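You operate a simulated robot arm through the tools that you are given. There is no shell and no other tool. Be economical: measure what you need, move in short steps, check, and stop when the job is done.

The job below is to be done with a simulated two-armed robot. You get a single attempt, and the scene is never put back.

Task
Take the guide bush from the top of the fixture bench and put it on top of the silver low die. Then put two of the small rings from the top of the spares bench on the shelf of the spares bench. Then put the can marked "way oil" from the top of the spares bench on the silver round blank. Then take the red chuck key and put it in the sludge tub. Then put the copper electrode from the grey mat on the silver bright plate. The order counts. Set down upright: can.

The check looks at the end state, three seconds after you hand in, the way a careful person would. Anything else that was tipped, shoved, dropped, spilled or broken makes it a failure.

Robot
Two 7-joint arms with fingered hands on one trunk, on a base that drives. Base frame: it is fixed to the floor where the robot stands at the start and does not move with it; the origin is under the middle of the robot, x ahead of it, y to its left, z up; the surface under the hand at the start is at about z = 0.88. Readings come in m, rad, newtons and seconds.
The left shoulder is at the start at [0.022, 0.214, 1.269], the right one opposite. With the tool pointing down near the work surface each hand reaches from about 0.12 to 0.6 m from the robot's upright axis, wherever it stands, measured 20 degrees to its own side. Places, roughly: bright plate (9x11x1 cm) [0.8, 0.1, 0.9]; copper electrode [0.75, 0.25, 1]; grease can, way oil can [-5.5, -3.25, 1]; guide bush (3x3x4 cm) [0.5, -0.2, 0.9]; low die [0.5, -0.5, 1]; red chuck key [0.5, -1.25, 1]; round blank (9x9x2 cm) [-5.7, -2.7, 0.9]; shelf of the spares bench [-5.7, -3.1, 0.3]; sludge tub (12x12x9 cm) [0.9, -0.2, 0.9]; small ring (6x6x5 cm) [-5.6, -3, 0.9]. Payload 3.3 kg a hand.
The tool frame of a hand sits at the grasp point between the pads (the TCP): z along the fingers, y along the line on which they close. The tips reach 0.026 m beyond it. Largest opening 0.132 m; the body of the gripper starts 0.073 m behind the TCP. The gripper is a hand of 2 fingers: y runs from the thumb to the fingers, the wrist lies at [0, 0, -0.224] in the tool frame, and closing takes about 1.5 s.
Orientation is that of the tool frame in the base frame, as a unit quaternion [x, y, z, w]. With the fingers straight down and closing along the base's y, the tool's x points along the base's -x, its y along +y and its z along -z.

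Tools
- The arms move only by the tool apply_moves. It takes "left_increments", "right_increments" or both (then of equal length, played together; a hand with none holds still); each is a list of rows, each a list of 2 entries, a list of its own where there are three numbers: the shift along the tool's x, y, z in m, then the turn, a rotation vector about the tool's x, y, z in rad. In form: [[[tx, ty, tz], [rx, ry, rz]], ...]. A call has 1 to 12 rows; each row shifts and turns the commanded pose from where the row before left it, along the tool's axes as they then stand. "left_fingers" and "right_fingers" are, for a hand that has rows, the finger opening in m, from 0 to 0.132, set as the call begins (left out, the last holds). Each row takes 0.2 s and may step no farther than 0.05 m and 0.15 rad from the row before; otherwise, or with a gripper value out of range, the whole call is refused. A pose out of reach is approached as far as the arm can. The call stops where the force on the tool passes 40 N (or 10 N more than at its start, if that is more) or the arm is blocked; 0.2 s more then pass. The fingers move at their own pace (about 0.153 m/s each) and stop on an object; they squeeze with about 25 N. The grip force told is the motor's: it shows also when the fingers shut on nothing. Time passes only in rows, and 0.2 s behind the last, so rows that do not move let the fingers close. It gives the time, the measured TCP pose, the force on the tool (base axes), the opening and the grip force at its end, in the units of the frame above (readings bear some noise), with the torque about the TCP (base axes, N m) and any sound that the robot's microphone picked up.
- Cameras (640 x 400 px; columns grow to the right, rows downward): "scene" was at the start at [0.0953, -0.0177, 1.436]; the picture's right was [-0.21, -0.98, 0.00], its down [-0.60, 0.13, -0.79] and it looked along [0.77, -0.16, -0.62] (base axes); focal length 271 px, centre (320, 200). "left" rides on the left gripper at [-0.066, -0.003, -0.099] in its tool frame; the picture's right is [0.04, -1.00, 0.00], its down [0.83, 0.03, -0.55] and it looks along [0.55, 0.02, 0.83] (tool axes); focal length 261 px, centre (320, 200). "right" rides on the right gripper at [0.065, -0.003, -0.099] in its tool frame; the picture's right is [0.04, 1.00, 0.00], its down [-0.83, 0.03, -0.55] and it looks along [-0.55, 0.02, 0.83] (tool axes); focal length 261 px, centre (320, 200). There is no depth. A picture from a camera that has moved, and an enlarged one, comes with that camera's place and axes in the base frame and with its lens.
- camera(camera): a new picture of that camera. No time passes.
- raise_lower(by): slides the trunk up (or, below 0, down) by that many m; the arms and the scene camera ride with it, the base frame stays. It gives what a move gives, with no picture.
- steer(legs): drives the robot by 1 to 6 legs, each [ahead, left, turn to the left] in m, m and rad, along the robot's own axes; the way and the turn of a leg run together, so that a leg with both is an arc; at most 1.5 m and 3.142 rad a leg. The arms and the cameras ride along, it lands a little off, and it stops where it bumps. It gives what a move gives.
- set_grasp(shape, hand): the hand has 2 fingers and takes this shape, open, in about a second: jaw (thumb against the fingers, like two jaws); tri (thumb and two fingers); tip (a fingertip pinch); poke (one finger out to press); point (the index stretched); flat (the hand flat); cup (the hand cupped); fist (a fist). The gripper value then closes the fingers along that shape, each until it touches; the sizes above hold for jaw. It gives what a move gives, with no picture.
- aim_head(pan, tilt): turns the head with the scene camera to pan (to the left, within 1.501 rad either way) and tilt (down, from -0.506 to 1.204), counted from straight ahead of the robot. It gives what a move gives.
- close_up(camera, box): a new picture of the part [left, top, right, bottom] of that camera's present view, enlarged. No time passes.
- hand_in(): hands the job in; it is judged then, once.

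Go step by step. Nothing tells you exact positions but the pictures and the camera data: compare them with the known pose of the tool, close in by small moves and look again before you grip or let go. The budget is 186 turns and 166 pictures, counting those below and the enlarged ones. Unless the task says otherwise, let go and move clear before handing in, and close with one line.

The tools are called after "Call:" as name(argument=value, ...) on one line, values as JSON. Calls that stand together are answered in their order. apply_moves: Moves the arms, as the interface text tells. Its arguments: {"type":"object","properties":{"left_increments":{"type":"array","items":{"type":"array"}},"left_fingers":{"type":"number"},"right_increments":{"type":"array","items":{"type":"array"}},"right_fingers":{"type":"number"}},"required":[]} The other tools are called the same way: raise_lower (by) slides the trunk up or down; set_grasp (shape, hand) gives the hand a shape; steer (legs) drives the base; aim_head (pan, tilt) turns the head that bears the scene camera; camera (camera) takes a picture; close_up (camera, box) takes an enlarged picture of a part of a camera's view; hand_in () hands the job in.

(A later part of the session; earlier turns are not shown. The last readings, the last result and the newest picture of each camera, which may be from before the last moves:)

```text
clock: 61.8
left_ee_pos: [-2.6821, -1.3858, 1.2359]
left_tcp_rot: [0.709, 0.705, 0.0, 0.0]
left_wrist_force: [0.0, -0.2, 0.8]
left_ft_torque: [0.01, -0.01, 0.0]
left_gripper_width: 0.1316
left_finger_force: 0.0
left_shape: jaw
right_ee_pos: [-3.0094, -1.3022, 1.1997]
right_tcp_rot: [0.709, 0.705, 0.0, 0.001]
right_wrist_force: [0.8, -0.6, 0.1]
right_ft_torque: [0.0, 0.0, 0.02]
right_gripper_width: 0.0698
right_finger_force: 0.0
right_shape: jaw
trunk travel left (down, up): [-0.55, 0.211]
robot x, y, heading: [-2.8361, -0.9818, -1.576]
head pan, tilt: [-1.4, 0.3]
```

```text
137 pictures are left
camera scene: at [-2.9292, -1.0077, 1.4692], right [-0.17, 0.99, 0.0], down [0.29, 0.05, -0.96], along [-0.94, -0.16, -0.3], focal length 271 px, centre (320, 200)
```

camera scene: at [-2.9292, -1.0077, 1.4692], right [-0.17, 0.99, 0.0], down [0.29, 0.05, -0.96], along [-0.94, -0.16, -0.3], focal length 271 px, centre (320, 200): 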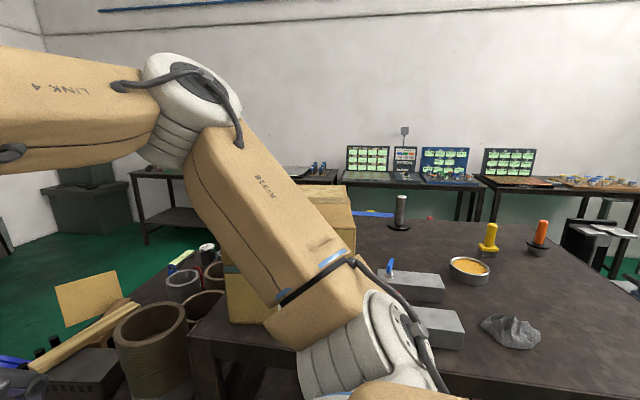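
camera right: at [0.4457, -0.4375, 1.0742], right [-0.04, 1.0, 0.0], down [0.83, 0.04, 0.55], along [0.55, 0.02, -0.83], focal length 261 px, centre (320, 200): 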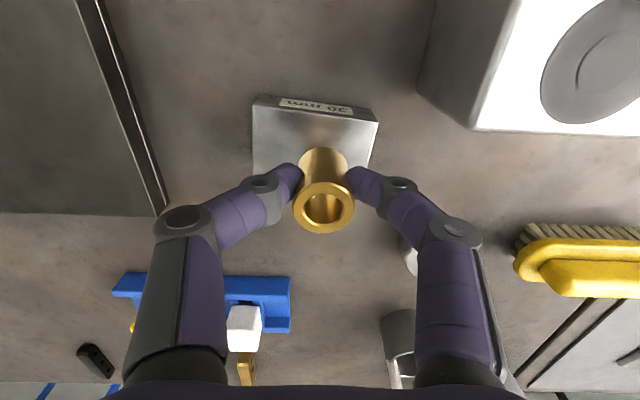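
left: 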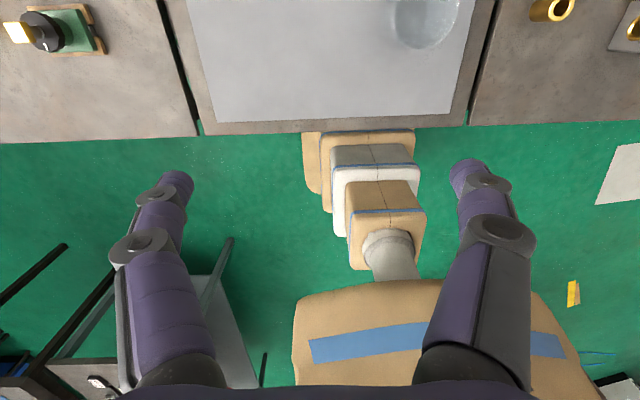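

The south end is blocked by a stand and cabinet, so I go round the north. I back up the aisle, turn to face −x again, and look north.

Call:
steer(legs=[[-1.05, 0, 0], [0, 0.3, 0], [0, 0, -1.57]])

Call:
aim_head(pan=-0.75, tilt=0.35)

Call:
camera(camera="scene")

Call:
aim_head(pan=-1.5, tilt=0.4)

Call:
camera(camera="scene")

```text
clock: 72.7
left_ee_pos: [-2.9378, -0.0884, 1.2372]
left_tcp_rot: [1.0, 0.007, 0.0, 0.0]
left_wrist_force: [1.0, -0.3, 0.3]
left_ft_torque: [0.0, -0.02, -0.02]
left_gripper_width: 0.132
left_finger_force: 0.1
left_shape: jaw
right_ee_pos: [-2.8608, 0.2373, 1.1996]
right_tcp_rot: [1.0, 0.006, -0.001, 0.001]
right_wrist_force: [0.8, 0.1, 0.0]
right_ft_torque: [0.01, 0.01, 0.03]
right_gripper_width: 0.0695
right_finger_force: 0.0
right_shape: jaw
trunk travel left (down, up): [-0.55, 0.211]
robot x, y, heading: [-2.5337, 0.0668, -3.129]
head pan, tilt: [-1.4, 0.3]
```

```text
clock: 73.7
left_ee_pos: [-2.9372, -0.0898, 1.2364]
left_tcp_rot: [1.0, 0.007, 0.0, 0.0]
left_wrist_force: [-0.4, 0.0, 0.6]
left_ft_torque: [-0.04, -0.02, 0.0]
left_gripper_width: 0.1319
left_finger_force: 0.0
left_shape: jaw
right_ee_pos: [-2.8596, 0.2367, 1.1991]
right_tcp_rot: [1.0, 0.007, -0.001, 0.001]
right_wrist_force: [-0.1, 0.8, 0.7]
right_ft_torque: [0.0, 0.05, 0.0]
right_gripper_width: 0.0697
right_finger_force: 0.1
right_shape: jaw
trunk travel left (down, up): [-0.55, 0.211]
robot x, y, heading: [-2.535, 0.0715, -3.127]
head pan, tilt: [-0.75, 0.351]
```

```text
136 pictures are left
camera scene: at [-2.6187, 0.1324, 1.4645], right [0.67, 0.74, 0.0], down [0.25, -0.23, -0.94], along [-0.7, 0.63, -0.34], focal length 271 px, centre (320, 200)
```

scene: 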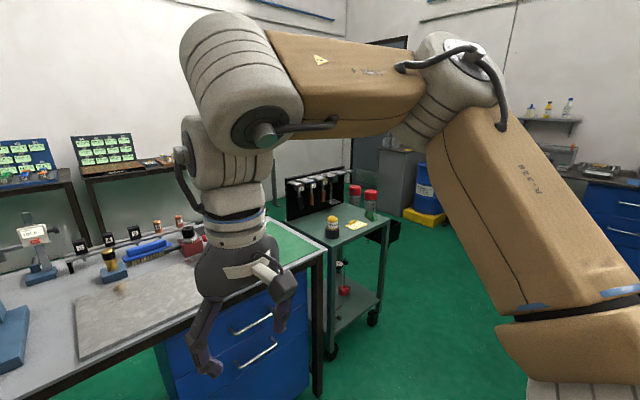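

```text
clock: 74.8
left_ee_pos: [-2.9368, -0.0911, 1.2376]
left_tcp_rot: [1.0, 0.007, 0.0, 0.001]
left_wrist_force: [-0.6, 0.5, 0.5]
left_ft_torque: [-0.02, 0.0, 0.0]
left_gripper_width: 0.132
left_finger_force: 0.1
left_shape: jaw
right_ee_pos: [-2.8603, 0.2373, 1.1992]
right_tcp_rot: [1.0, 0.007, -0.001, 0.0]
right_wrist_force: [0.0, -0.2, 0.3]
right_ft_torque: [0.01, 0.01, -0.01]
right_gripper_width: 0.0695
right_finger_force: 0.0
right_shape: jaw
trunk travel left (down, up): [-0.55, 0.211]
robot x, y, heading: [-2.5322, 0.07, -3.132]
head pan, tilt: [-1.499, 0.4]
```

```text
135 pictures are left
camera scene: at [-2.5578, 0.1621, 1.46], right [1.0, 0.09, 0.0], down [0.03, -0.39, -0.92], along [-0.08, 0.92, -0.39], focal length 271 px, centre (320, 200)
```

scene: 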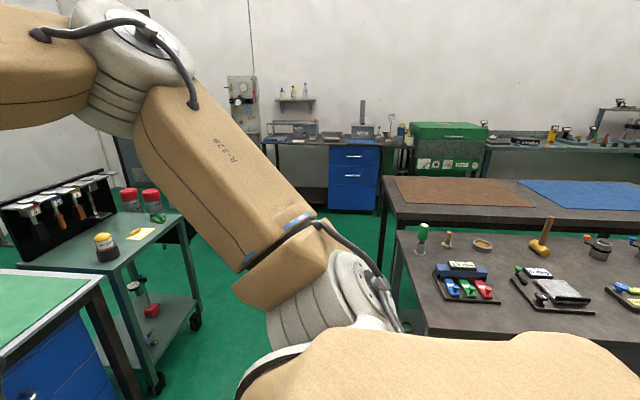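

The north aisle (x ≈ −2.35…−3.5) is free. I turn to face north, centre in it, and drive past the trolley.

Call:
steer(legs=[[0, 0, -1.58], [0, 0.39, 0], [1.2, 0, 0], [1.05, 0, 0], [0, 0, 1.57]])

Call:
aim_head(pan=0.5, tilt=0.4)

Call:
camera(camera="scene")

Call:
aim_head(pan=-0.3, tilt=0.4)

Call:
camera(camera="scene")

```text
clock: 95.6
left_ee_pos: [-3.3441, 2.1861, 1.2369]
left_tcp_rot: [1.0, -0.014, 0.0, 0.0]
left_wrist_force: [0.9, -0.5, 0.2]
left_ft_torque: [-0.01, 0.01, -0.03]
left_gripper_width: 0.1321
left_finger_force: 0.1
left_shape: jaw
right_ee_pos: [-3.2539, 2.5107, 1.1985]
right_tcp_rot: [1.0, -0.013, -0.001, 0.001]
right_wrist_force: [-0.9, 0.4, 0.0]
right_ft_torque: [0.05, 0.01, 0.02]
right_gripper_width: 0.0694
right_finger_force: 0.1
right_shape: jaw
trunk travel left (down, up): [-0.55, 0.211]
robot x, y, heading: [-2.9362, 2.3315, 3.118]
head pan, tilt: [-1.499, 0.4]
```

```text
clock: 97.5
left_ee_pos: [-3.3447, 2.1852, 1.237]
left_tcp_rot: [1.0, -0.014, 0.0, 0.0]
left_wrist_force: [-0.2, -0.2, 0.2]
left_ft_torque: [0.03, 0.0, 0.02]
left_gripper_width: 0.1317
left_finger_force: 0.1
left_shape: jaw
right_ee_pos: [-3.2546, 2.5093, 1.2]
right_tcp_rot: [1.0, -0.014, -0.001, 0.001]
right_wrist_force: [0.5, 0.1, -1.0]
right_ft_torque: [0.03, -0.01, -0.01]
right_gripper_width: 0.0694
right_finger_force: 0.1
right_shape: jaw
trunk travel left (down, up): [-0.55, 0.211]
robot x, y, heading: [-2.9343, 2.3286, 3.113]
head pan, tilt: [0.499, 0.4]
```

```text
134 pictures are left
camera scene: at [-3.0334, 2.287, 1.4599], right [-0.45, 0.89, 0.0], down [0.35, 0.18, -0.92], along [-0.82, -0.42, -0.39], focal length 271 px, centre (320, 200)
```

scene: 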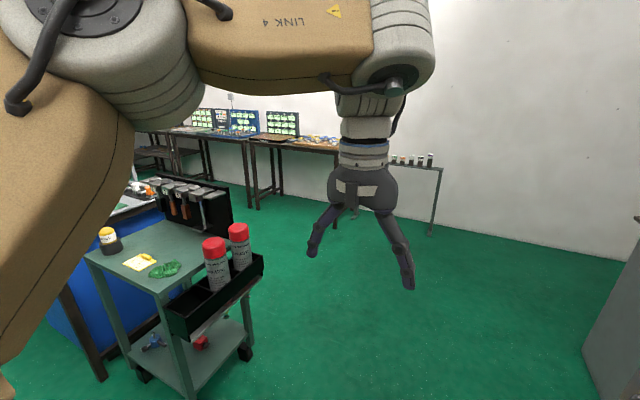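

```text
clock: 98.7
left_ee_pos: [-3.3451, 2.1859, 1.2367]
left_tcp_rot: [1.0, -0.013, 0.0, -0.001]
left_wrist_force: [-0.6, 0.9, -0.6]
left_ft_torque: [0.0, 0.04, -0.02]
left_gripper_width: 0.1316
left_finger_force: 0.0
left_shape: jaw
right_ee_pos: [-3.2538, 2.5102, 1.1988]
right_tcp_rot: [1.0, -0.014, -0.001, 0.001]
right_wrist_force: [-0.2, 0.1, 0.0]
right_ft_torque: [0.01, -0.03, -0.02]
right_gripper_width: 0.0695
right_finger_force: 0.1
right_shape: jaw
trunk travel left (down, up): [-0.55, 0.211]
robot x, y, heading: [-2.935, 2.3297, 3.108]
head pan, tilt: [-0.3, 0.4]
```

```text
133 pictures are left
camera scene: at [-3.0386, 2.3588, 1.4599], right [0.32, 0.95, 0.0], down [0.37, -0.13, -0.92], along [-0.87, 0.3, -0.39], focal length 271 px, centre (320, 200)
```

scene: 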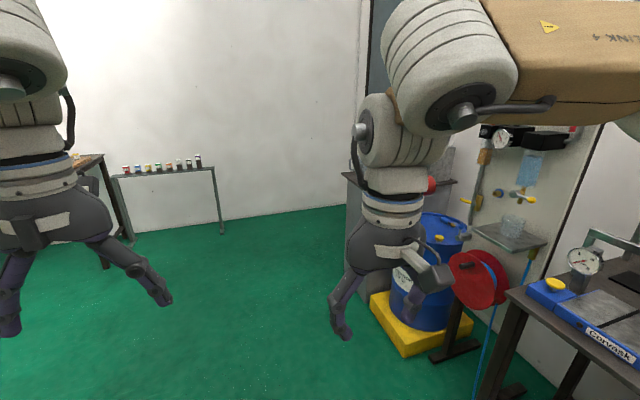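

The way west is free. I drive to x ≈ −4.75, turn south, and look down the aisle.

Call:
steer(legs=[[1.0, 0, 0.0], [0.82, 0, 0], [0, 0, 1.6]])

Call:
aim_head(pan=0.0, tilt=0.4)

Call:
camera(camera="scene")

```text
clock: 111.8
left_ee_pos: [-4.6063, 1.9891, 1.2354]
left_tcp_rot: [0.706, 0.708, -0.001, 0.0]
left_wrist_force: [0.7, 0.7, 0.3]
left_ft_torque: [0.02, 0.02, 0.0]
left_gripper_width: 0.1321
left_finger_force: 0.1
left_shape: jaw
right_ee_pos: [-4.9329, 2.0699, 1.1998]
right_tcp_rot: [0.706, 0.709, 0.002, 0.001]
right_wrist_force: [0.7, 0.9, 0.7]
right_ft_torque: [-0.01, 0.03, -0.03]
right_gripper_width: 0.0696
right_finger_force: 0.0
right_shape: jaw
trunk travel left (down, up): [-0.55, 0.211]
robot x, y, heading: [-4.761, 2.3921, -1.571]
head pan, tilt: [-0.3, 0.4]
```

```text
clock: 112.6
left_ee_pos: [-4.6076, 1.9894, 1.2362]
left_tcp_rot: [0.705, 0.709, 0.0, 0.0]
left_wrist_force: [-0.5, 1.3, -0.1]
left_ft_torque: [-0.01, 0.02, 0.02]
left_gripper_width: 0.1319
left_finger_force: 0.1
left_shape: jaw
right_ee_pos: [-4.9341, 2.0692, 1.1989]
right_tcp_rot: [0.706, 0.708, 0.0, 0.002]
right_wrist_force: [0.2, 0.1, -0.2]
right_ft_torque: [0.03, 0.03, -0.03]
right_gripper_width: 0.0697
right_finger_force: 0.0
right_shape: jaw
trunk travel left (down, up): [-0.55, 0.211]
robot x, y, heading: [-4.762, 2.3948, -1.566]
head pan, tilt: [0.0, 0.4]
```

```text
132 pictures are left
camera scene: at [-4.7639, 2.2886, 1.4599], right [-1.0, 0.0, 0.0], down [0.0, 0.39, -0.92], along [0.0, -0.92, -0.39], focal length 271 px, centre (320, 200)
```

scene: 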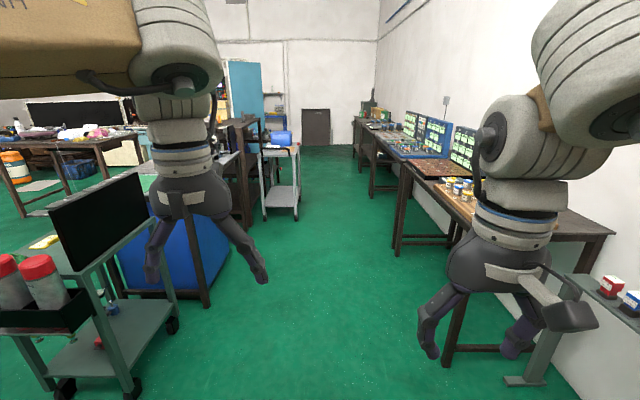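

A clear aisle with a small trolley on the left at (−4.5…−4.1, −0.7). I keep to x ≈ −4.95 and drive south.

Call:
steer(legs=[[0, -0.19, 0], [1.5, 0, 0], [0.8, 0, 0]])

Call:
camera(camera="scene")

```text
clock: 124.9
left_ee_pos: [-4.7755, -0.273, 1.2363]
left_tcp_rot: [0.701, 0.713, 0.0, 0.0]
left_wrist_force: [0.5, 0.2, 1.1]
left_ft_torque: [0.03, -0.01, 0.02]
left_gripper_width: 0.1319
left_finger_force: 0.1
left_shape: jaw
right_ee_pos: [-5.1037, -0.1984, 1.1985]
right_tcp_rot: [0.7, 0.714, 0.0, 0.001]
right_wrist_force: [0.0, 0.3, 0.4]
right_ft_torque: [0.0, -0.01, -0.03]
right_gripper_width: 0.0696
right_finger_force: 0.0
right_shape: jaw
trunk travel left (down, up): [-0.55, 0.211]
robot x, y, heading: [-4.9365, 0.1306, -1.556]
head pan, tilt: [0.0, 0.4]
```

```text
131 pictures are left
camera scene: at [-4.9377, 0.0239, 1.4599], right [-1.0, -0.02, 0.0], down [-0.01, 0.39, -0.92], along [0.02, -0.92, -0.39], focal length 271 px, centre (320, 200)
```

scene: 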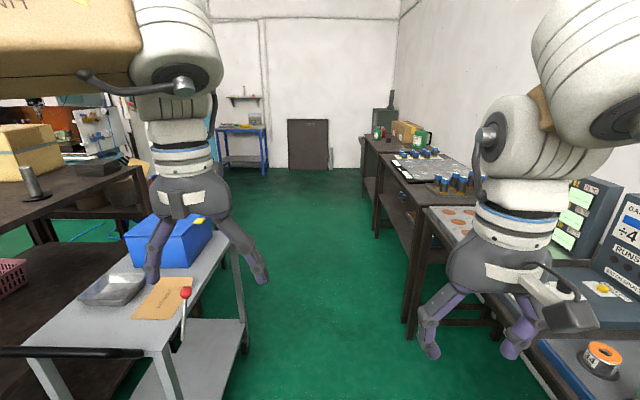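

Call:
steer(legs=[[0, -0.06, -0.014], [1.3, 0, 0], [0.8, 0, 0]])

Call:
aim_head(pan=-0.5, tilt=0.5)

Call:
camera(camera="scene")

```text
clock: 135.9
left_ee_pos: [-4.8145, -2.3795, 1.2366]
left_tcp_rot: [0.702, 0.712, 0.0, 0.0]
left_wrist_force: [0.5, -0.4, 0.6]
left_ft_torque: [-0.01, 0.02, 0.03]
left_gripper_width: 0.1321
left_finger_force: 0.1
left_shape: jaw
right_ee_pos: [-5.1406, -2.3027, 1.1989]
right_tcp_rot: [0.702, 0.712, 0.001, 0.0]
right_wrist_force: [0.1, -0.4, 0.3]
right_ft_torque: [0.03, 0.03, 0.0]
right_gripper_width: 0.0697
right_finger_force: 0.0
right_shape: jaw
trunk travel left (down, up): [-0.55, 0.211]
robot x, y, heading: [-4.9722, -1.9743, -1.56]
head pan, tilt: [0.0, 0.4]
```

```text
clock: 136.8
left_ee_pos: [-4.8126, -2.3778, 1.2365]
left_tcp_rot: [0.703, 0.712, 0.0, 0.001]
left_wrist_force: [-0.1, 0.3, -0.1]
left_ft_torque: [0.0, 0.02, -0.02]
left_gripper_width: 0.1318
left_finger_force: 0.0
left_shape: jaw
right_ee_pos: [-5.141, -2.3022, 1.1986]
right_tcp_rot: [0.702, 0.712, 0.0, 0.001]
right_wrist_force: [-0.3, 0.7, -0.4]
right_ft_torque: [0.01, 0.02, 0.03]
right_gripper_width: 0.07
right_finger_force: 0.1
right_shape: jaw
trunk travel left (down, up): [-0.55, 0.211]
robot x, y, heading: [-4.9769, -1.9726, -1.558]
head pan, tilt: [-0.499, 0.499]
```

```text
130 pictures are left
camera scene: at [-5.0178, -2.0686, 1.4508], right [-0.88, 0.47, 0.0], down [0.22, 0.42, -0.88], along [-0.41, -0.78, -0.48], focal length 271 px, centre (320, 200)
```

scene: 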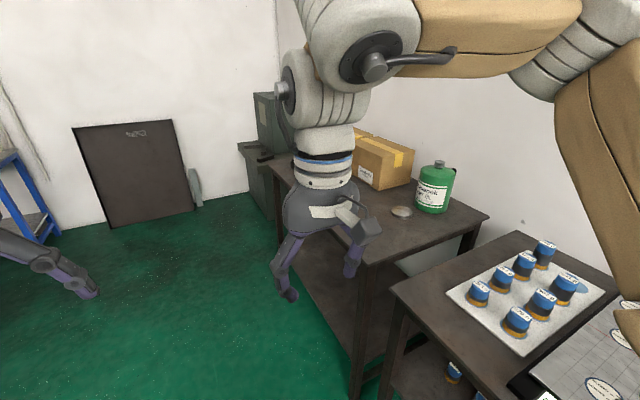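

The spares bench is the one with the cartons, the green can and the silver disc; its front edge is at x ≈ −5.45, y −2.56…−3.6. I drive on and turn to face it.

Call:
steer(legs=[[1.0, 0, 0], [0, 0, -1.58]])

Call:
aim_head(pan=0.0, tilt=0.6)

Call:
camera(camera="scene")

Call:
camera(camera="right")

Call:
camera(camera="left")

```text
clock: 145.8
left_ee_pos: [-5.3552, -3.1335, 1.2369]
left_tcp_rot: [1.0, 0.019, 0.0, 0.0]
left_wrist_force: [0.0, 0.0, 0.7]
left_ft_torque: [-0.06, 0.0, 0.01]
left_gripper_width: 0.1321
left_finger_force: 0.1
left_shape: jaw
right_ee_pos: [-5.2863, -2.8054, 1.1991]
right_tcp_rot: [1.0, 0.019, -0.001, 0.001]
right_wrist_force: [0.1, 0.1, -0.1]
right_ft_torque: [0.04, 0.0, -0.02]
right_gripper_width: 0.0698
right_finger_force: 0.0
right_shape: jaw
trunk travel left (down, up): [-0.55, 0.211]
robot x, y, heading: [-4.953, -2.9673, -3.105]
head pan, tilt: [-0.499, 0.499]
```

```text
clock: 146.7
left_ee_pos: [-5.3557, -3.1325, 1.2367]
left_tcp_rot: [1.0, 0.019, 0.001, 0.0]
left_wrist_force: [0.1, -1.1, 0.4]
left_ft_torque: [0.02, 0.02, 0.02]
left_gripper_width: 0.1321
left_finger_force: 0.0
left_shape: jaw
right_ee_pos: [-5.2867, -2.8044, 1.1995]
right_tcp_rot: [1.0, 0.02, -0.001, 0.001]
right_wrist_force: [0.1, -0.9, -1.0]
right_ft_torque: [0.02, -0.03, -0.02]
right_gripper_width: 0.0695
right_finger_force: 0.0
right_shape: jaw
trunk travel left (down, up): [-0.55, 0.211]
robot x, y, heading: [-4.956, -2.9646, -3.103]
head pan, tilt: [0.0, 0.6]
```

```text
129 pictures are left
camera scene: at [-5.0601, -2.9675, 1.4417], right [-0.04, 1.0, 0.0], down [0.56, 0.02, -0.83], along [-0.82, -0.03, -0.56], focal length 271 px, centre (320, 200)
```

scene: 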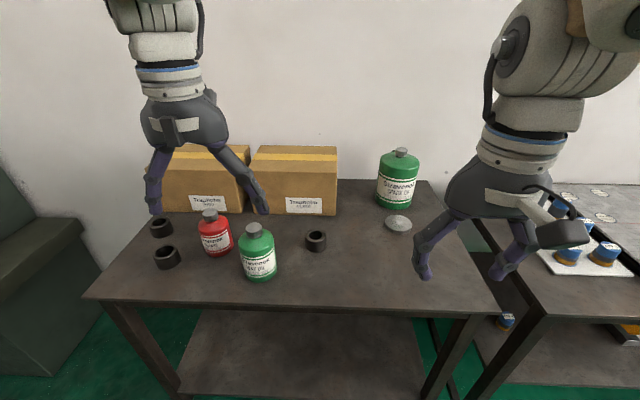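

```text
128 pictures are left
camera right: at [-5.222, -2.7989, 1.2982], right [0.08, -1.0, 0.0], down [-0.83, -0.07, 0.55], along [-0.55, -0.05, -0.83], focal length 261 px, centre (320, 200)
```

right: 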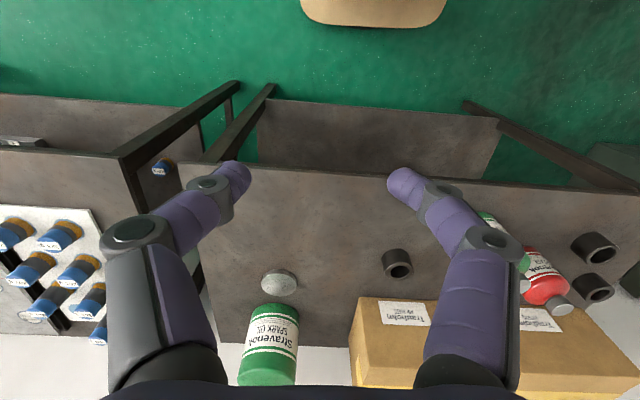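

```text
127 pictures are left
camera left: at [-5.4207, -3.1332, 1.3353], right [0.0, 1.0, 0.0], down [0.83, 0.0, 0.55], along [0.55, 0.0, -0.83], focal length 261 px, centre (320, 200)
```

left: 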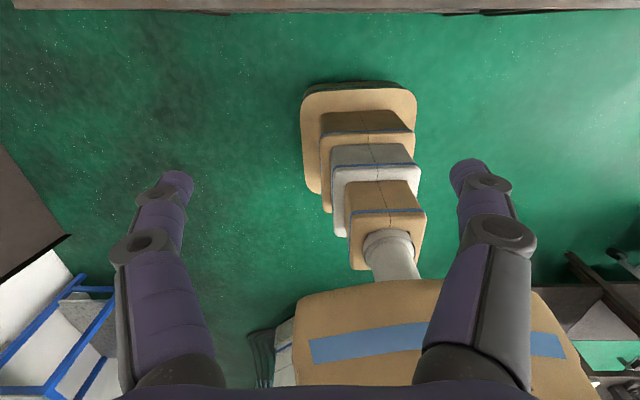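

I see three black rings, a red and a green can in front, and a silver disc beside a bigger green can. I zoom in to read labels.

Call:
close_up(camera="scene", box=[140, 190, 340, 315])

Call:
close_up(camera="scene", box=[340, 140, 460, 250])

Call:
close_up(camera="scene", box=[80, 260, 480, 400])

```text
3.20 times, centred on (240, 252) of scene
camera zoom: at [-5.0601, -2.9675, 1.4417], right [-0.04, 1.0, 0.0], down [0.56, 0.02, -0.83], along [-0.82, -0.03, -0.56], focal length 868 px, centre (576, 32)
```

zoom: 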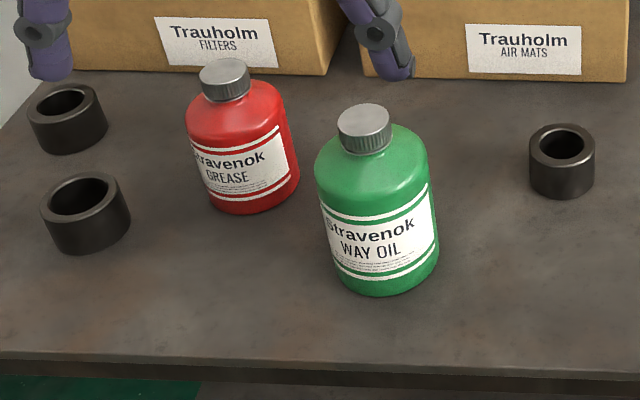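

```text
3.64 times, centred on (400, 195) of scene
camera zoom: at [-5.0601, -2.9675, 1.4417], right [-0.04, 1.0, 0.0], down [0.56, 0.02, -0.83], along [-0.82, -0.03, -0.56], focal length 986 px, centre (29, 218)
```

zoom: 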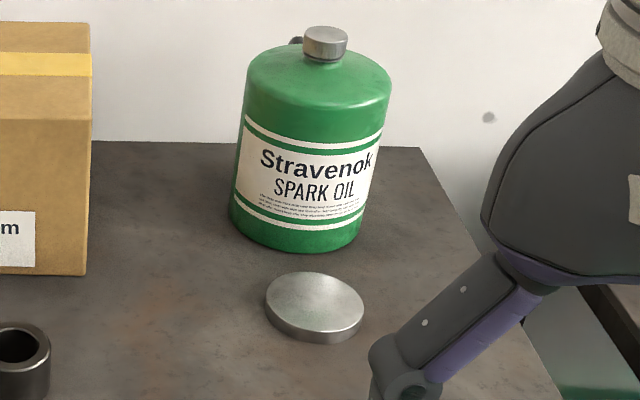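

```text
1.60 times, centred on (280, 330) of scene
camera zoom: at [-5.0601, -2.9675, 1.4417], right [-0.04, 1.0, 0.0], down [0.56, 0.02, -0.83], along [-0.82, -0.03, -0.56], focal length 434 px, centre (384, -8)
```

zoom: 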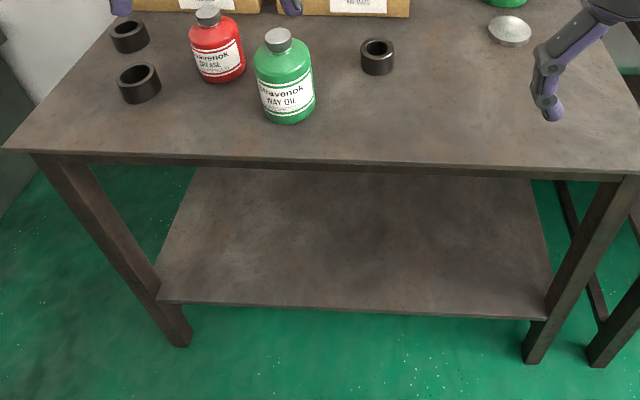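

The front green can is WAY OIL, the red one GREASE and the rear green one SPARK OIL. I'll take the right-hand ring and the front-left ring, one in each hand, with the hands tilted 45° so they can reach under the top; first I position the base.

Call:
steer(legs=[[0, 0.185, -0.036], [0.15, 0, 0]])

Call:
apply_moves(right_increments=[[[0, 0, 0], [0, 0.14, 0]], [[0, 0, 0], [0, 0.14, 0]], [[0, 0, 0], [0, 0.14, 0]], [[0, 0, 0], [0, 0.14, 0]], [[0, 0, 0], [0, 0.14, 0]], [[0, 0, 0], [0, 0.085, 0]]], left_increments=[[[0, 0, 0], [0, 0.14, 0]], [[0, 0, 0], [0, 0.14, 0]], [[0, 0, 0], [0, 0.14, 0]], [[0, 0, 0], [0, 0.14, 0]], [[0, 0, 0], [0, 0.14, 0]], [[0, 0, 0], [0, 0.085, 0]]], right_fingers=0.1, left_fingers=0.1)

Call:
camera(camera="scene")

Call:
camera(camera="right")

Call:
camera(camera="left")

```text
clock: 149.2
left_ee_pos: [-5.5084, -3.3072, 1.2357]
left_tcp_rot: [1.0, 0.001, 0.001, 0.0]
left_wrist_force: [-0.3, -0.4, -0.5]
left_ft_torque: [0.0, -0.03, -0.02]
left_gripper_width: 0.1318
left_finger_force: 0.0
left_shape: jaw
right_ee_pos: [-5.4275, -2.9809, 1.1985]
right_tcp_rot: [1.0, 0.002, 0.0, 0.001]
right_wrist_force: [0.1, -1.1, 0.1]
right_ft_torque: [-0.04, -0.02, -0.01]
right_gripper_width: 0.0697
right_finger_force: 0.0
right_shape: jaw
trunk travel left (down, up): [-0.55, 0.211]
robot x, y, heading: [-5.0971, -3.1519, -3.141]
head pan, tilt: [0.0, 0.6]
```

```text
clock: 150.6
left_ee_pos: [-5.4461, -3.2395, 1.2474]
left_tcp_rot: [0.931, -0.005, 0.364, -0.027]
left_wrist_force: [-0.6, -0.4, 0.1]
left_ft_torque: [-0.03, -0.03, -0.02]
left_gripper_width: 0.1004
left_finger_force: 0.1
left_shape: jaw
left hand out of reach, approached as far as the arm can: row 2, 3, 4
right_ee_pos: [-5.3947, -3.0248, 1.2116]
right_tcp_rot: [0.926, 0.004, 0.377, 0.001]
right_wrist_force: [-1.0, -0.9, -0.4]
right_ft_torque: [-0.02, 0.0, 0.02]
right_gripper_width: 0.0998
right_finger_force: 0.0
right_shape: jaw
right hand out of reach, approached as far as the arm can: row 4, 5, 6
trunk travel left (down, up): [-0.55, 0.211]
robot x, y, heading: [-5.1013, -3.1529, -3.136]
head pan, tilt: [0.0, 0.6]
```

```text
123 pictures are left
camera scene: at [-5.2068, -3.1522, 1.4416], right [0.0, 1.0, 0.0], down [0.57, 0.0, -0.82], along [-0.82, 0.0, -0.57], focal length 271 px, centre (320, 200)
```

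scene: 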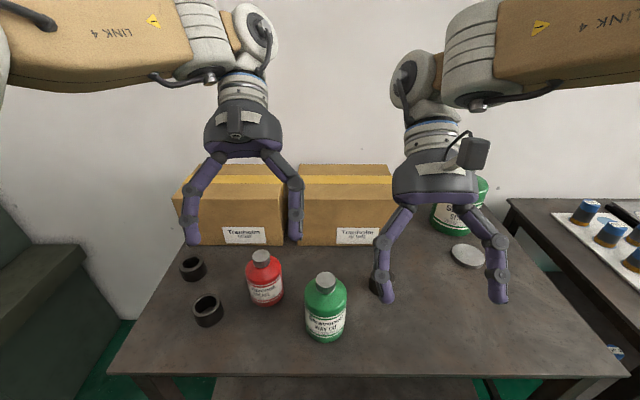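

```text
122 pictures are left
camera right: at [-5.4178, -3.0221, 1.3291], right [0.03, -1.0, 0.03], down [-0.98, -0.04, -0.19], along [0.19, -0.03, -0.98], focal length 261 px, centre (320, 200)
```

right: 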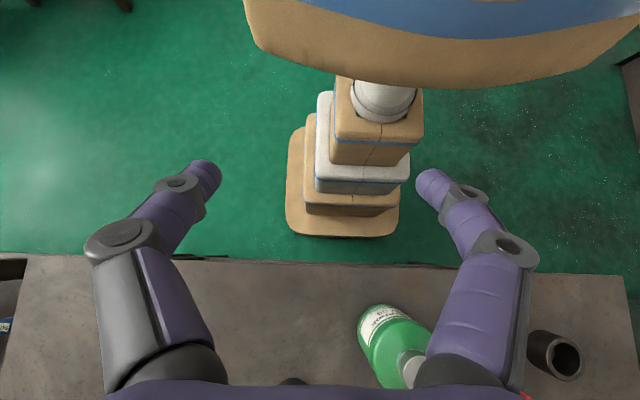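

```text
121 pictures are left
camera left: at [-5.5617, -3.2406, 1.2763], right [0.02, 1.0, 0.08], down [0.24, -0.08, 0.97], along [0.97, 0.0, -0.24], focal length 261 px, centre (320, 200)
```

left: 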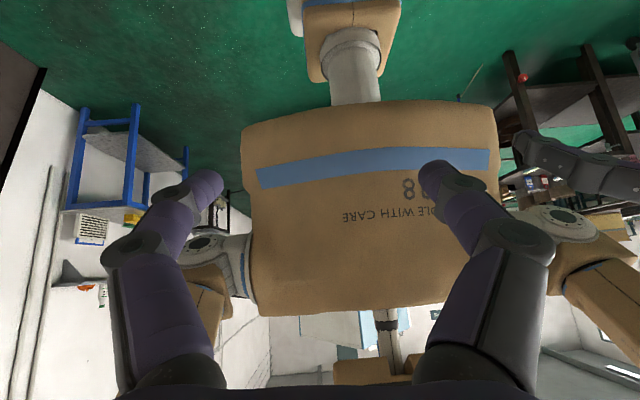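

The tilt went the wrong way, toward the robot. I turn both hands back through vertical so that they point forward and down.

Call:
apply_moves(right_increments=[[[0, 0, 0], [0, -0.143, 0]], [[0, 0, 0], [0, -0.143, 0]], [[0, 0, 0], [0, -0.143, 0]], [[0, 0, 0], [0, -0.143, 0]], [[0, 0, 0], [0, -0.143, 0]], [[0, 0, 0], [0, -0.143, 0]], [[0, 0, 0], [0, -0.143, 0]], [[0, 0, 0], [0, -0.143, 0]], [[0, 0, 0], [0, -0.143, 0]], [[0, 0, 0], [0, -0.143, 0]], [[0, 0, 0], [0, -0.14, 0]]], left_increments=[[[0, 0, 0], [0, -0.143, 0]], [[0, 0, 0], [0, -0.143, 0]], [[0, 0, 0], [0, -0.143, 0]], [[0, 0, 0], [0, -0.143, 0]], [[0, 0, 0], [0, -0.143, 0]], [[0, 0, 0], [0, -0.143, 0]], [[0, 0, 0], [0, -0.143, 0]], [[0, 0, 0], [0, -0.143, 0]], [[0, 0, 0], [0, -0.143, 0]], [[0, 0, 0], [0, -0.143, 0]], [[0, 0, 0], [0, -0.14, 0]]])

Call:
camera(camera="scene")

Call:
camera(camera="right")

Call:
camera(camera="left")

```text
clock: 153.0
left_ee_pos: [-5.4499, -3.2541, 1.2462]
left_tcp_rot: [0.916, 0.038, -0.399, -0.022]
left_wrist_force: [-0.4, 0.1, 0.3]
left_ft_torque: [0.0, 0.01, -0.01]
left_gripper_width: 0.1001
left_finger_force: 0.1
left_shape: jaw
right_ee_pos: [-5.3943, -3.0375, 1.2165]
right_tcp_rot: [0.933, 0.008, -0.36, -0.003]
right_wrist_force: [0.6, -0.5, -0.2]
right_ft_torque: [0.0, 0.03, -0.02]
right_gripper_width: 0.1
right_finger_force: 0.1
right_shape: jaw
right hand out of reach, approached as far as the arm can: row 11
trunk travel left (down, up): [-0.55, 0.211]
robot x, y, heading: [-5.1003, -3.1512, -3.137]
head pan, tilt: [0.0, 0.6]
```

```text
120 pictures are left
camera scene: at [-5.198, -3.155, 1.4311], right [-0.01, 1.0, 0.0], down [0.66, 0.01, -0.75], along [-0.75, -0.01, -0.66], focal length 271 px, centre (320, 200)
```

scene: 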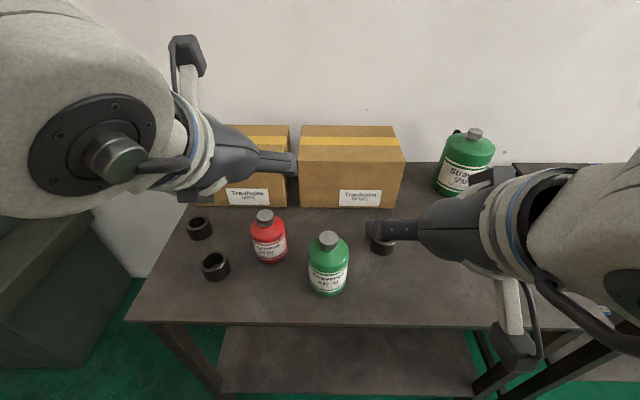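

```text
119 pictures are left
camera right: at [-5.2809, -3.0336, 1.2458], right [0.05, -1.0, -0.04], down [-0.24, -0.05, 0.97], along [-0.97, -0.03, -0.25], focal length 261 px, centre (320, 200)
```

right: 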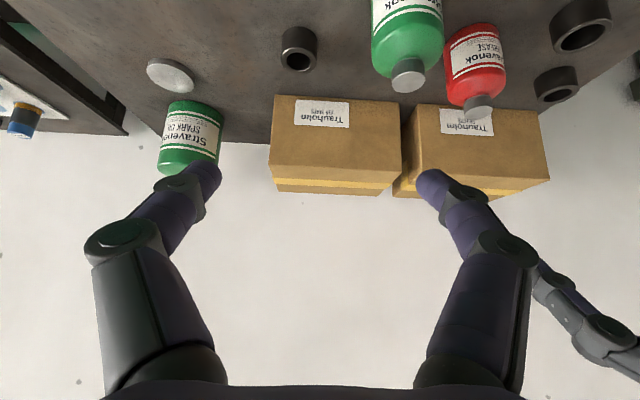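

```text
118 pictures are left
camera left: at [-5.4229, -3.2576, 1.3629], right [-0.02, 1.0, 0.04], down [0.97, 0.03, -0.23], along [-0.23, 0.03, -0.97], focal length 261 px, centre (320, 200)
```

left: 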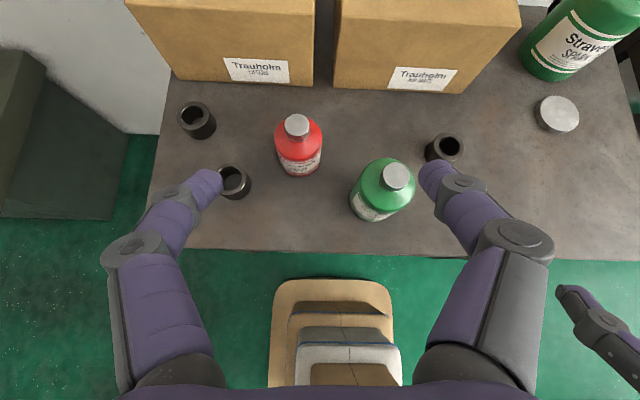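

Both hands now point forward and down at about 45°. Rings measured at (−5.628, −3.005) and (−5.554, −3.393); I bring each hand to a point 10 cm short of its ring along the tool axis.

Call:
apply_moves(right_increments=[[[0, -0.0325, 0], [0, 0, 0]], [[0.005, 0, 0.0469], [0, 0, 0]], [[0.005, 0, 0.0469], [0, 0, 0]], [[0.005, 0, 0.0469], [0, 0, 0]], [[0.005, 0, 0.0469], [0, 0, 0]], [[0.005, 0, 0.0469], [0, 0, 0]], [[0.005, 0, 0.0469], [0, 0, 0]], [[0, 0, 0], [0, 0, 0]]], left_increments=[[[0.0227, 0.0223, 0.0287], [0, 0, 0]], [[0.0227, 0.0223, 0.0287], [0, 0, 0]], [[0.0227, 0.0223, 0.0287], [0, 0, 0]], [[0.0227, 0.0223, 0.0287], [0, 0, 0]], [[0.0227, 0.0223, 0.0287], [0, 0, 0]], [[0.0227, 0.0223, 0.0287], [0, 0, 0]], [[0.0227, 0.0223, 0.0287], [0, 0, 0]], [[0, 0, 0], [0, 0, 0.087]]], right_fingers=0.085, left_fingers=0.085)

Call:
camera(camera="scene")

Call:
camera(camera="right")

Call:
camera(camera="left")

```text
clock: 154.8
left_ee_pos: [-5.4794, -3.303, 1.1165]
left_tcp_rot: [0.916, -0.024, -0.401, -0.003]
left_wrist_force: [0.5, 0.4, 0.1]
left_ft_torque: [0.03, -0.02, 0.01]
left_gripper_width: 0.0852
left_finger_force: 0.0
left_shape: jaw
left hand out of reach, approached as far as the arm can: row 3, 4, 5, 6, 7
right_ee_pos: [-5.5758, -3.0129, 0.9951]
right_tcp_rot: [0.933, 0.009, -0.359, -0.003]
right_wrist_force: [0.3, -0.2, 0.9]
right_ft_torque: [0.02, 0.0, 0.01]
right_gripper_width: 0.0852
right_finger_force: 0.0
right_shape: jaw
right hand out of reach, approached as far as the arm can: row 1
trunk travel left (down, up): [-0.55, 0.211]
robot x, y, heading: [-5.1003, -3.1534, -3.14]
head pan, tilt: [0.0, 0.6]
```

```text
117 pictures are left
camera scene: at [-5.2057, -3.1532, 1.4417], right [0.0, 1.0, 0.0], down [0.57, 0.0, -0.82], along [-0.82, 0.0, -0.57], focal length 271 px, centre (320, 200)
```

scene: 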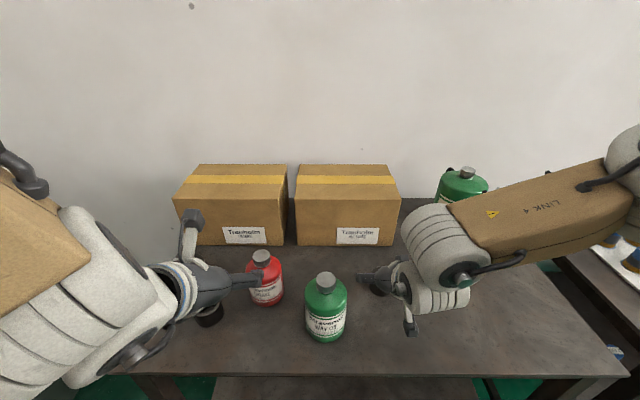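

```text
116 pictures are left
camera right: at [-5.4625, -3.0092, 1.0254], right [0.04, -1.0, -0.04], down [-0.25, -0.05, 0.97], along [-0.97, -0.03, -0.25], focal length 261 px, centre (320, 200)
```

right: 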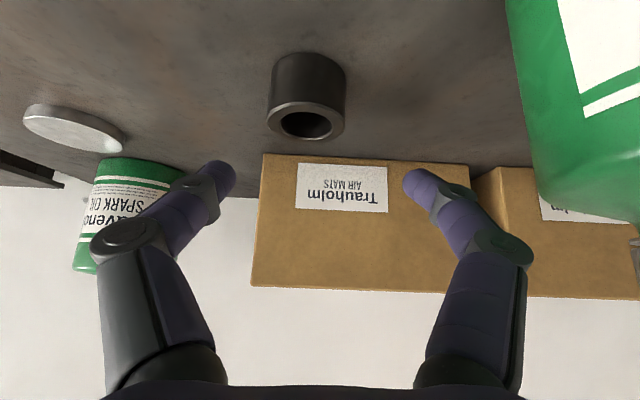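

```text
115 pictures are left
camera left: at [-5.4514, -3.301, 1.2313], right [0.08, 1.0, -0.04], down [0.97, -0.08, -0.24], along [-0.24, -0.02, -0.97], focal length 261 px, centre (320, 200)
```

left: 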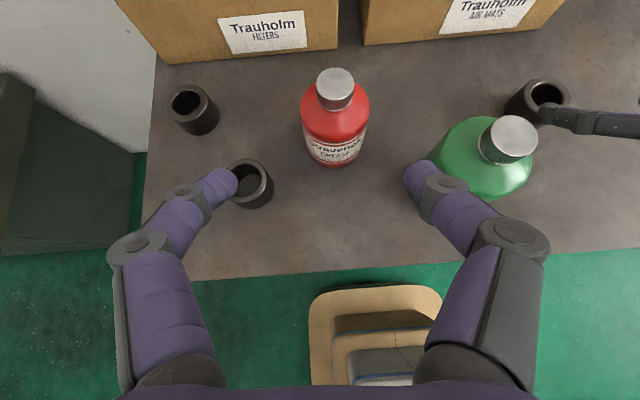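

The left hand is too near the body for this tilt. I raise both hands and back the base up 13 cm, which suits both rings better.

Call:
apply_moves(right_increments=[[[0, 0, -0.045], [0, 0, 0]], [[0, 0, -0.045], [0, 0, 0]], [[-0.035, 0, -0.03], [0, 0, 0]]], left_increments=[[[-0.03, 0, -0.03], [0, 0, 0]], [[-0.03, 0, -0.03], [0, 0, 0]], [[0, 0, 0], [0, 0, 0]]])

Call:
steer(legs=[[-0.13, 0, 0]])

```text
clock: 155.6
left_ee_pos: [-5.4774, -3.2992, 1.2036]
left_tcp_rot: [0.915, -0.023, -0.403, -0.004]
left_wrist_force: [0.6, 0.1, -0.9]
left_ft_torque: [-0.02, -0.03, 0.03]
left_gripper_width: 0.0852
left_finger_force: 0.0
left_shape: jaw
right_ee_pos: [-5.5199, -3.0126, 1.1088]
right_tcp_rot: [0.934, 0.008, -0.358, -0.001]
right_wrist_force: [-0.6, 0.1, 0.6]
right_ft_torque: [0.0, 0.01, -0.02]
right_gripper_width: 0.0855
right_finger_force: 0.1
right_shape: jaw
trunk travel left (down, up): [-0.55, 0.211]
robot x, y, heading: [-5.0987, -3.1533, -3.136]
head pan, tilt: [0.0, 0.6]
```

```text
clock: 156.9
left_ee_pos: [-5.3482, -3.2992, 1.2031]
left_tcp_rot: [0.915, -0.025, -0.403, -0.006]
left_wrist_force: [-0.8, -0.6, 0.2]
left_ft_torque: [0.0, -0.03, 0.05]
left_gripper_width: 0.0851
left_finger_force: 0.0
left_shape: jaw
right_ee_pos: [-5.3898, -3.0127, 1.1083]
right_tcp_rot: [0.934, 0.007, -0.358, -0.004]
right_wrist_force: [-0.1, 0.5, -0.5]
right_ft_torque: [0.01, -0.02, 0.0]
right_gripper_width: 0.0852
right_finger_force: 0.0
right_shape: jaw
trunk travel left (down, up): [-0.55, 0.211]
robot x, y, heading: [-4.9721, -3.1512, 3.14]
head pan, tilt: [0.0, 0.6]
```

Call:
apply_moves(right_increments=[[[-0.0078, -0.008, 0.034], [0, 0, 0]], [[-0.0078, 0, 0.034], [0, 0, 0]], [[-0.0078, 0, 0.034], [0, 0, 0]], [[-0.0078, 0, 0.034], [0, 0, 0]], [[-0.0078, 0, 0.034], [0, 0, 0]], [[-0.0078, 0, 0.034], [0, 0, 0]]], left_increments=[[[0.013, 0.017, 0.0405], [0, 0, 0]], [[0.013, 0.017, 0.0405], [0, 0, 0]], [[0.013, 0.017, 0.0405], [0, 0, 0]], [[0.013, 0.017, 0.0405], [0, 0, 0]], [[0.013, 0.017, 0.0405], [0, 0, 0]], [[0.013, 0.017, 0.0405], [0, 0, 0]]])

Call:
camera(camera="scene")

Call:
camera(camera="right")

Call:
camera(camera="left")

```text
clock: 158.3
left_ee_pos: [-5.4817, -3.3975, 0.9815]
left_tcp_rot: [0.915, -0.025, -0.403, -0.006]
left_wrist_force: [-0.6, -0.4, -0.4]
left_ft_torque: [-0.02, -0.01, -0.03]
left_gripper_width: 0.0851
left_finger_force: 0.1
left_shape: jaw
right_ee_pos: [-5.5641, -3.0044, 0.9866]
right_tcp_rot: [0.934, 0.007, -0.357, -0.004]
right_wrist_force: [0.7, 0.5, 0.2]
right_ft_torque: [0.03, 0.0, 0.0]
right_gripper_width: 0.0856
right_finger_force: 0.1
right_shape: jaw
trunk travel left (down, up): [-0.55, 0.211]
robot x, y, heading: [-4.9698, -3.1506, 3.144]
head pan, tilt: [0.0, 0.6]
```

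```text
114 pictures are left
camera scene: at [-5.0772, -3.1524, 1.4416], right [0.0, 1.0, 0.0], down [0.57, 0.0, -0.82], along [-0.82, 0.0, -0.57], focal length 271 px, centre (320, 200)
```

scene: 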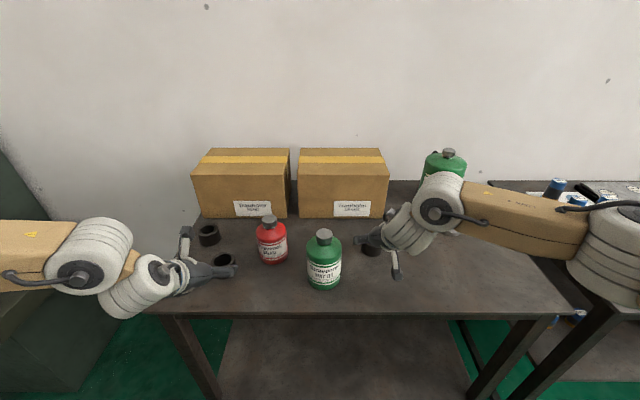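

```text
113 pictures are left
camera right: at [-5.4499, -3.0012, 1.0174], right [0.04, -1.0, -0.04], down [-0.25, -0.05, 0.97], along [-0.97, -0.03, -0.25], focal length 261 px, centre (320, 200)
```

right: 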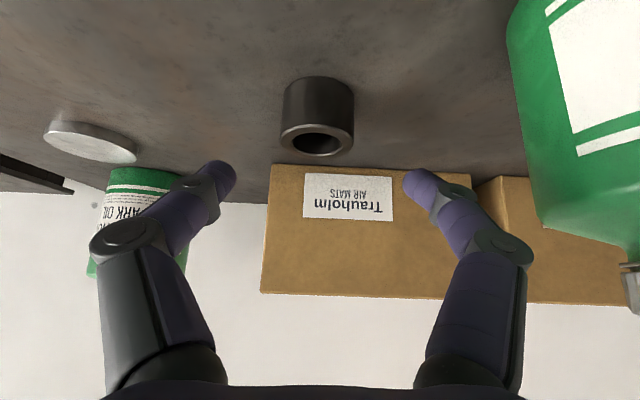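

```text
112 pictures are left
camera left: at [-5.453, -3.3954, 1.0967], right [0.08, 1.0, -0.04], down [0.97, -0.08, -0.24], along [-0.24, -0.02, -0.97], focal length 261 px, centre (320, 200)
```

left: 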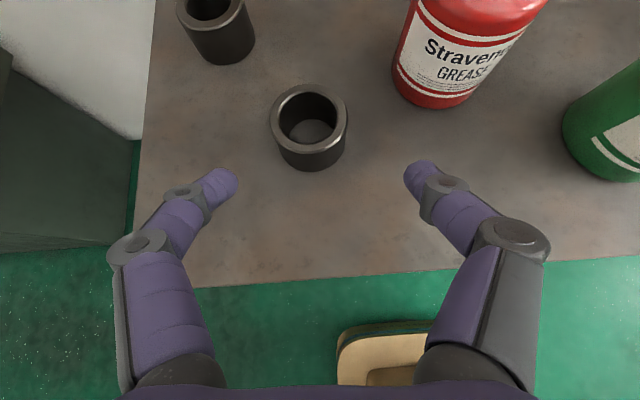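

Both rings lie centred between the fingers. I advance along the tool axes and close.

Call:
apply_moves(right_increments=[[[0, 0, 0.035], [0, 0, 0]], [[0, 0, 0.035], [0, 0, 0]], [[0, 0, 0.025], [0, 0, 0]], [[0, 0, 0], [0, 0, 0]]], left_increments=[[[0, 0.005, 0.035], [0, 0, 0]], [[0, 0, 0.035], [0, 0, 0]], [[0, 0, 0.028], [0, 0, 0]], [[0, 0, 0], [0, 0, 0]]])

Call:
camera(camera="right")

Call:
camera(camera="left")

```text
clock: 159.3
left_ee_pos: [-5.5536, -3.3995, 0.9163]
left_tcp_rot: [0.915, -0.025, -0.402, -0.005]
left_wrist_force: [0.6, 0.6, 0.5]
left_ft_torque: [0.01, 0.03, -0.01]
left_gripper_width: 0.0852
left_finger_force: 0.1
left_shape: jaw
right_ee_pos: [-5.6272, -3.0045, 0.9164]
right_tcp_rot: [0.934, 0.008, -0.358, -0.002]
right_wrist_force: [-0.7, -0.5, 0.0]
right_ft_torque: [0.02, 0.01, 0.01]
right_gripper_width: 0.0851
right_finger_force: 0.1
right_shape: jaw
trunk travel left (down, up): [-0.55, 0.211]
robot x, y, heading: [-4.9718, -3.1535, 3.141]
head pan, tilt: [0.0, 0.6]
```

```text
111 pictures are left
camera right: at [-5.5126, -3.0006, 0.9456], right [0.04, -1.0, -0.04], down [-0.25, -0.05, 0.97], along [-0.97, -0.03, -0.25], focal length 261 px, centre (320, 200)
```

right: 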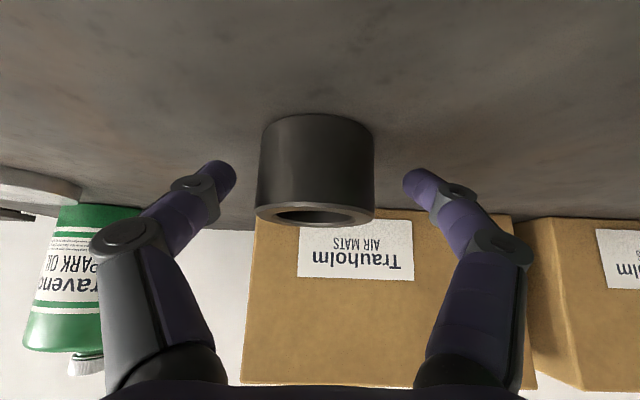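

```text
110 pictures are left
camera left: at [-5.5239, -3.3967, 1.0311], right [0.08, 1.0, -0.04], down [0.97, -0.09, -0.24], along [-0.24, -0.02, -0.97], focal length 261 px, centre (320, 200)
```

left: 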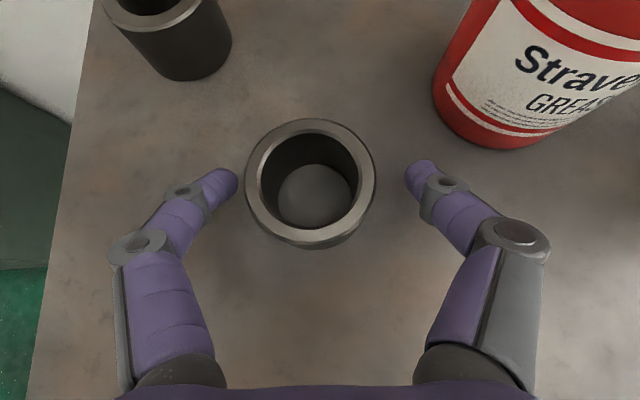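

Call:
apply_moves(right_increments=[[[0, 0, 0], [0, 0, 0]], [[0, 0, 0], [0, 0, 0]], [[0, 0, 0], [0, 0, 0]], [[0, 0, 0], [0, 0, 0]], [[0, 0, 0], [0, 0, 0]]], left_increments=[[[0, 0.002, 0], [0, 0, 0]], [[0, 0, 0], [0, 0, 0]], [[0, 0, 0], [0, 0, 0]], [[0, 0, 0], [0, 0, 0]], [[0, 0, 0], [0, 0, 0]]], right_fingers=0.0, left_fingers=0.0)

Call:
apply_moves(right_increments=[[[-0.011, 0, -0.011], [0, 0, 0]], [[-0.03, 0, -0.03], [0, 0, 0]], [[-0.03, 0, -0.03], [0, 0, 0]], [[0, 0, 0], [0, 0, 0]]], left_increments=[[[-0.011, 0, -0.011], [0, 0, 0]], [[-0.03, 0, -0.03], [0, 0, 0]], [[-0.03, 0, -0.03], [0, 0, 0]], [[0, 0, 0], [0, 0, 0]]])

Call:
camera(camera="right")

Call:
camera(camera="left")

```text
clock: 160.5
left_ee_pos: [-5.5544, -3.4019, 0.9158]
left_tcp_rot: [0.915, -0.025, -0.402, -0.005]
left_wrist_force: [-0.1, 0.9, 0.0]
left_ft_torque: [-0.02, -0.03, 0.03]
left_gripper_width: 0.0497
left_finger_force: 25.3
left_shape: jaw
right_ee_pos: [-5.6265, -3.0043, 0.915]
right_tcp_rot: [0.934, 0.007, -0.356, -0.003]
right_wrist_force: [-0.2, 0.8, 0.0]
right_ft_torque: [0.0, -0.02, 0.03]
right_gripper_width: 0.0505
right_finger_force: 25.4
right_shape: jaw
trunk travel left (down, up): [-0.55, 0.211]
robot x, y, heading: [-4.9742, -3.1499, 3.139]
head pan, tilt: [0.0, 0.6]
```

```text
clock: 161.5
left_ee_pos: [-5.5502, -3.4002, 1.0143]
left_tcp_rot: [0.915, -0.026, -0.402, -0.006]
left_wrist_force: [0.4, -0.5, -4.9]
left_ft_torque: [0.05, -0.02, 0.03]
left_gripper_width: 0.0495
left_finger_force: 24.8
left_shape: jaw
right_ee_pos: [-5.633, -3.0066, 1.0168]
right_tcp_rot: [0.934, 0.007, -0.357, -0.003]
right_wrist_force: [-0.2, 0.3, -5.5]
right_ft_torque: [0.04, -0.06, 0.01]
right_gripper_width: 0.0502
right_finger_force: 25.3
right_shape: jaw
trunk travel left (down, up): [-0.55, 0.211]
robot x, y, heading: [-4.9705, -3.1528, 3.138]
head pan, tilt: [0.0, 0.6]
```

```text
109 pictures are left
camera right: at [-5.519, -3.0024, 1.0466], right [0.04, -1.0, -0.04], down [-0.25, -0.05, 0.97], along [-0.97, -0.03, -0.25], focal length 261 px, centre (320, 200)
```

right: 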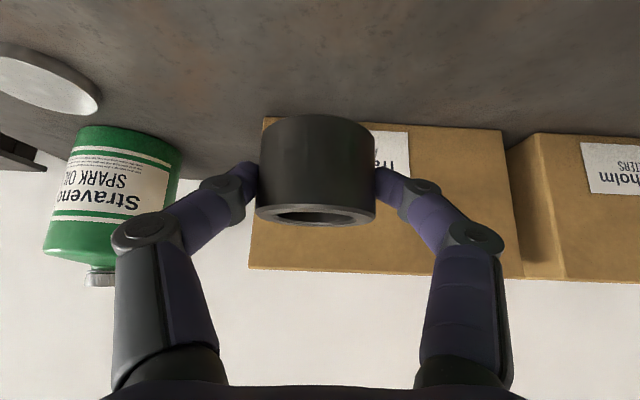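

```text
108 pictures are left
camera left: at [-5.5206, -3.3982, 1.1297], right [0.08, 1.0, -0.04], down [0.97, -0.09, -0.24], along [-0.24, -0.02, -0.97], focal length 261 px, centre (320, 200)
```

left: 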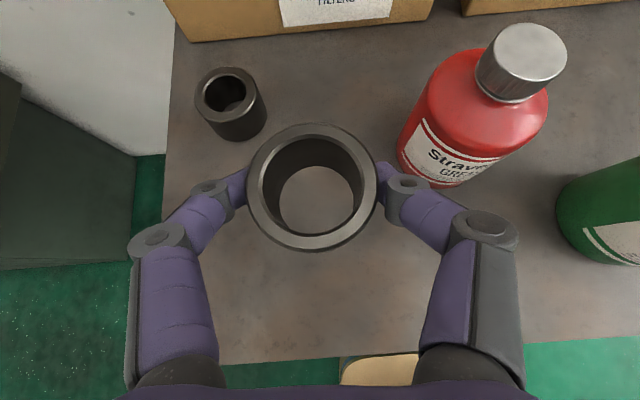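

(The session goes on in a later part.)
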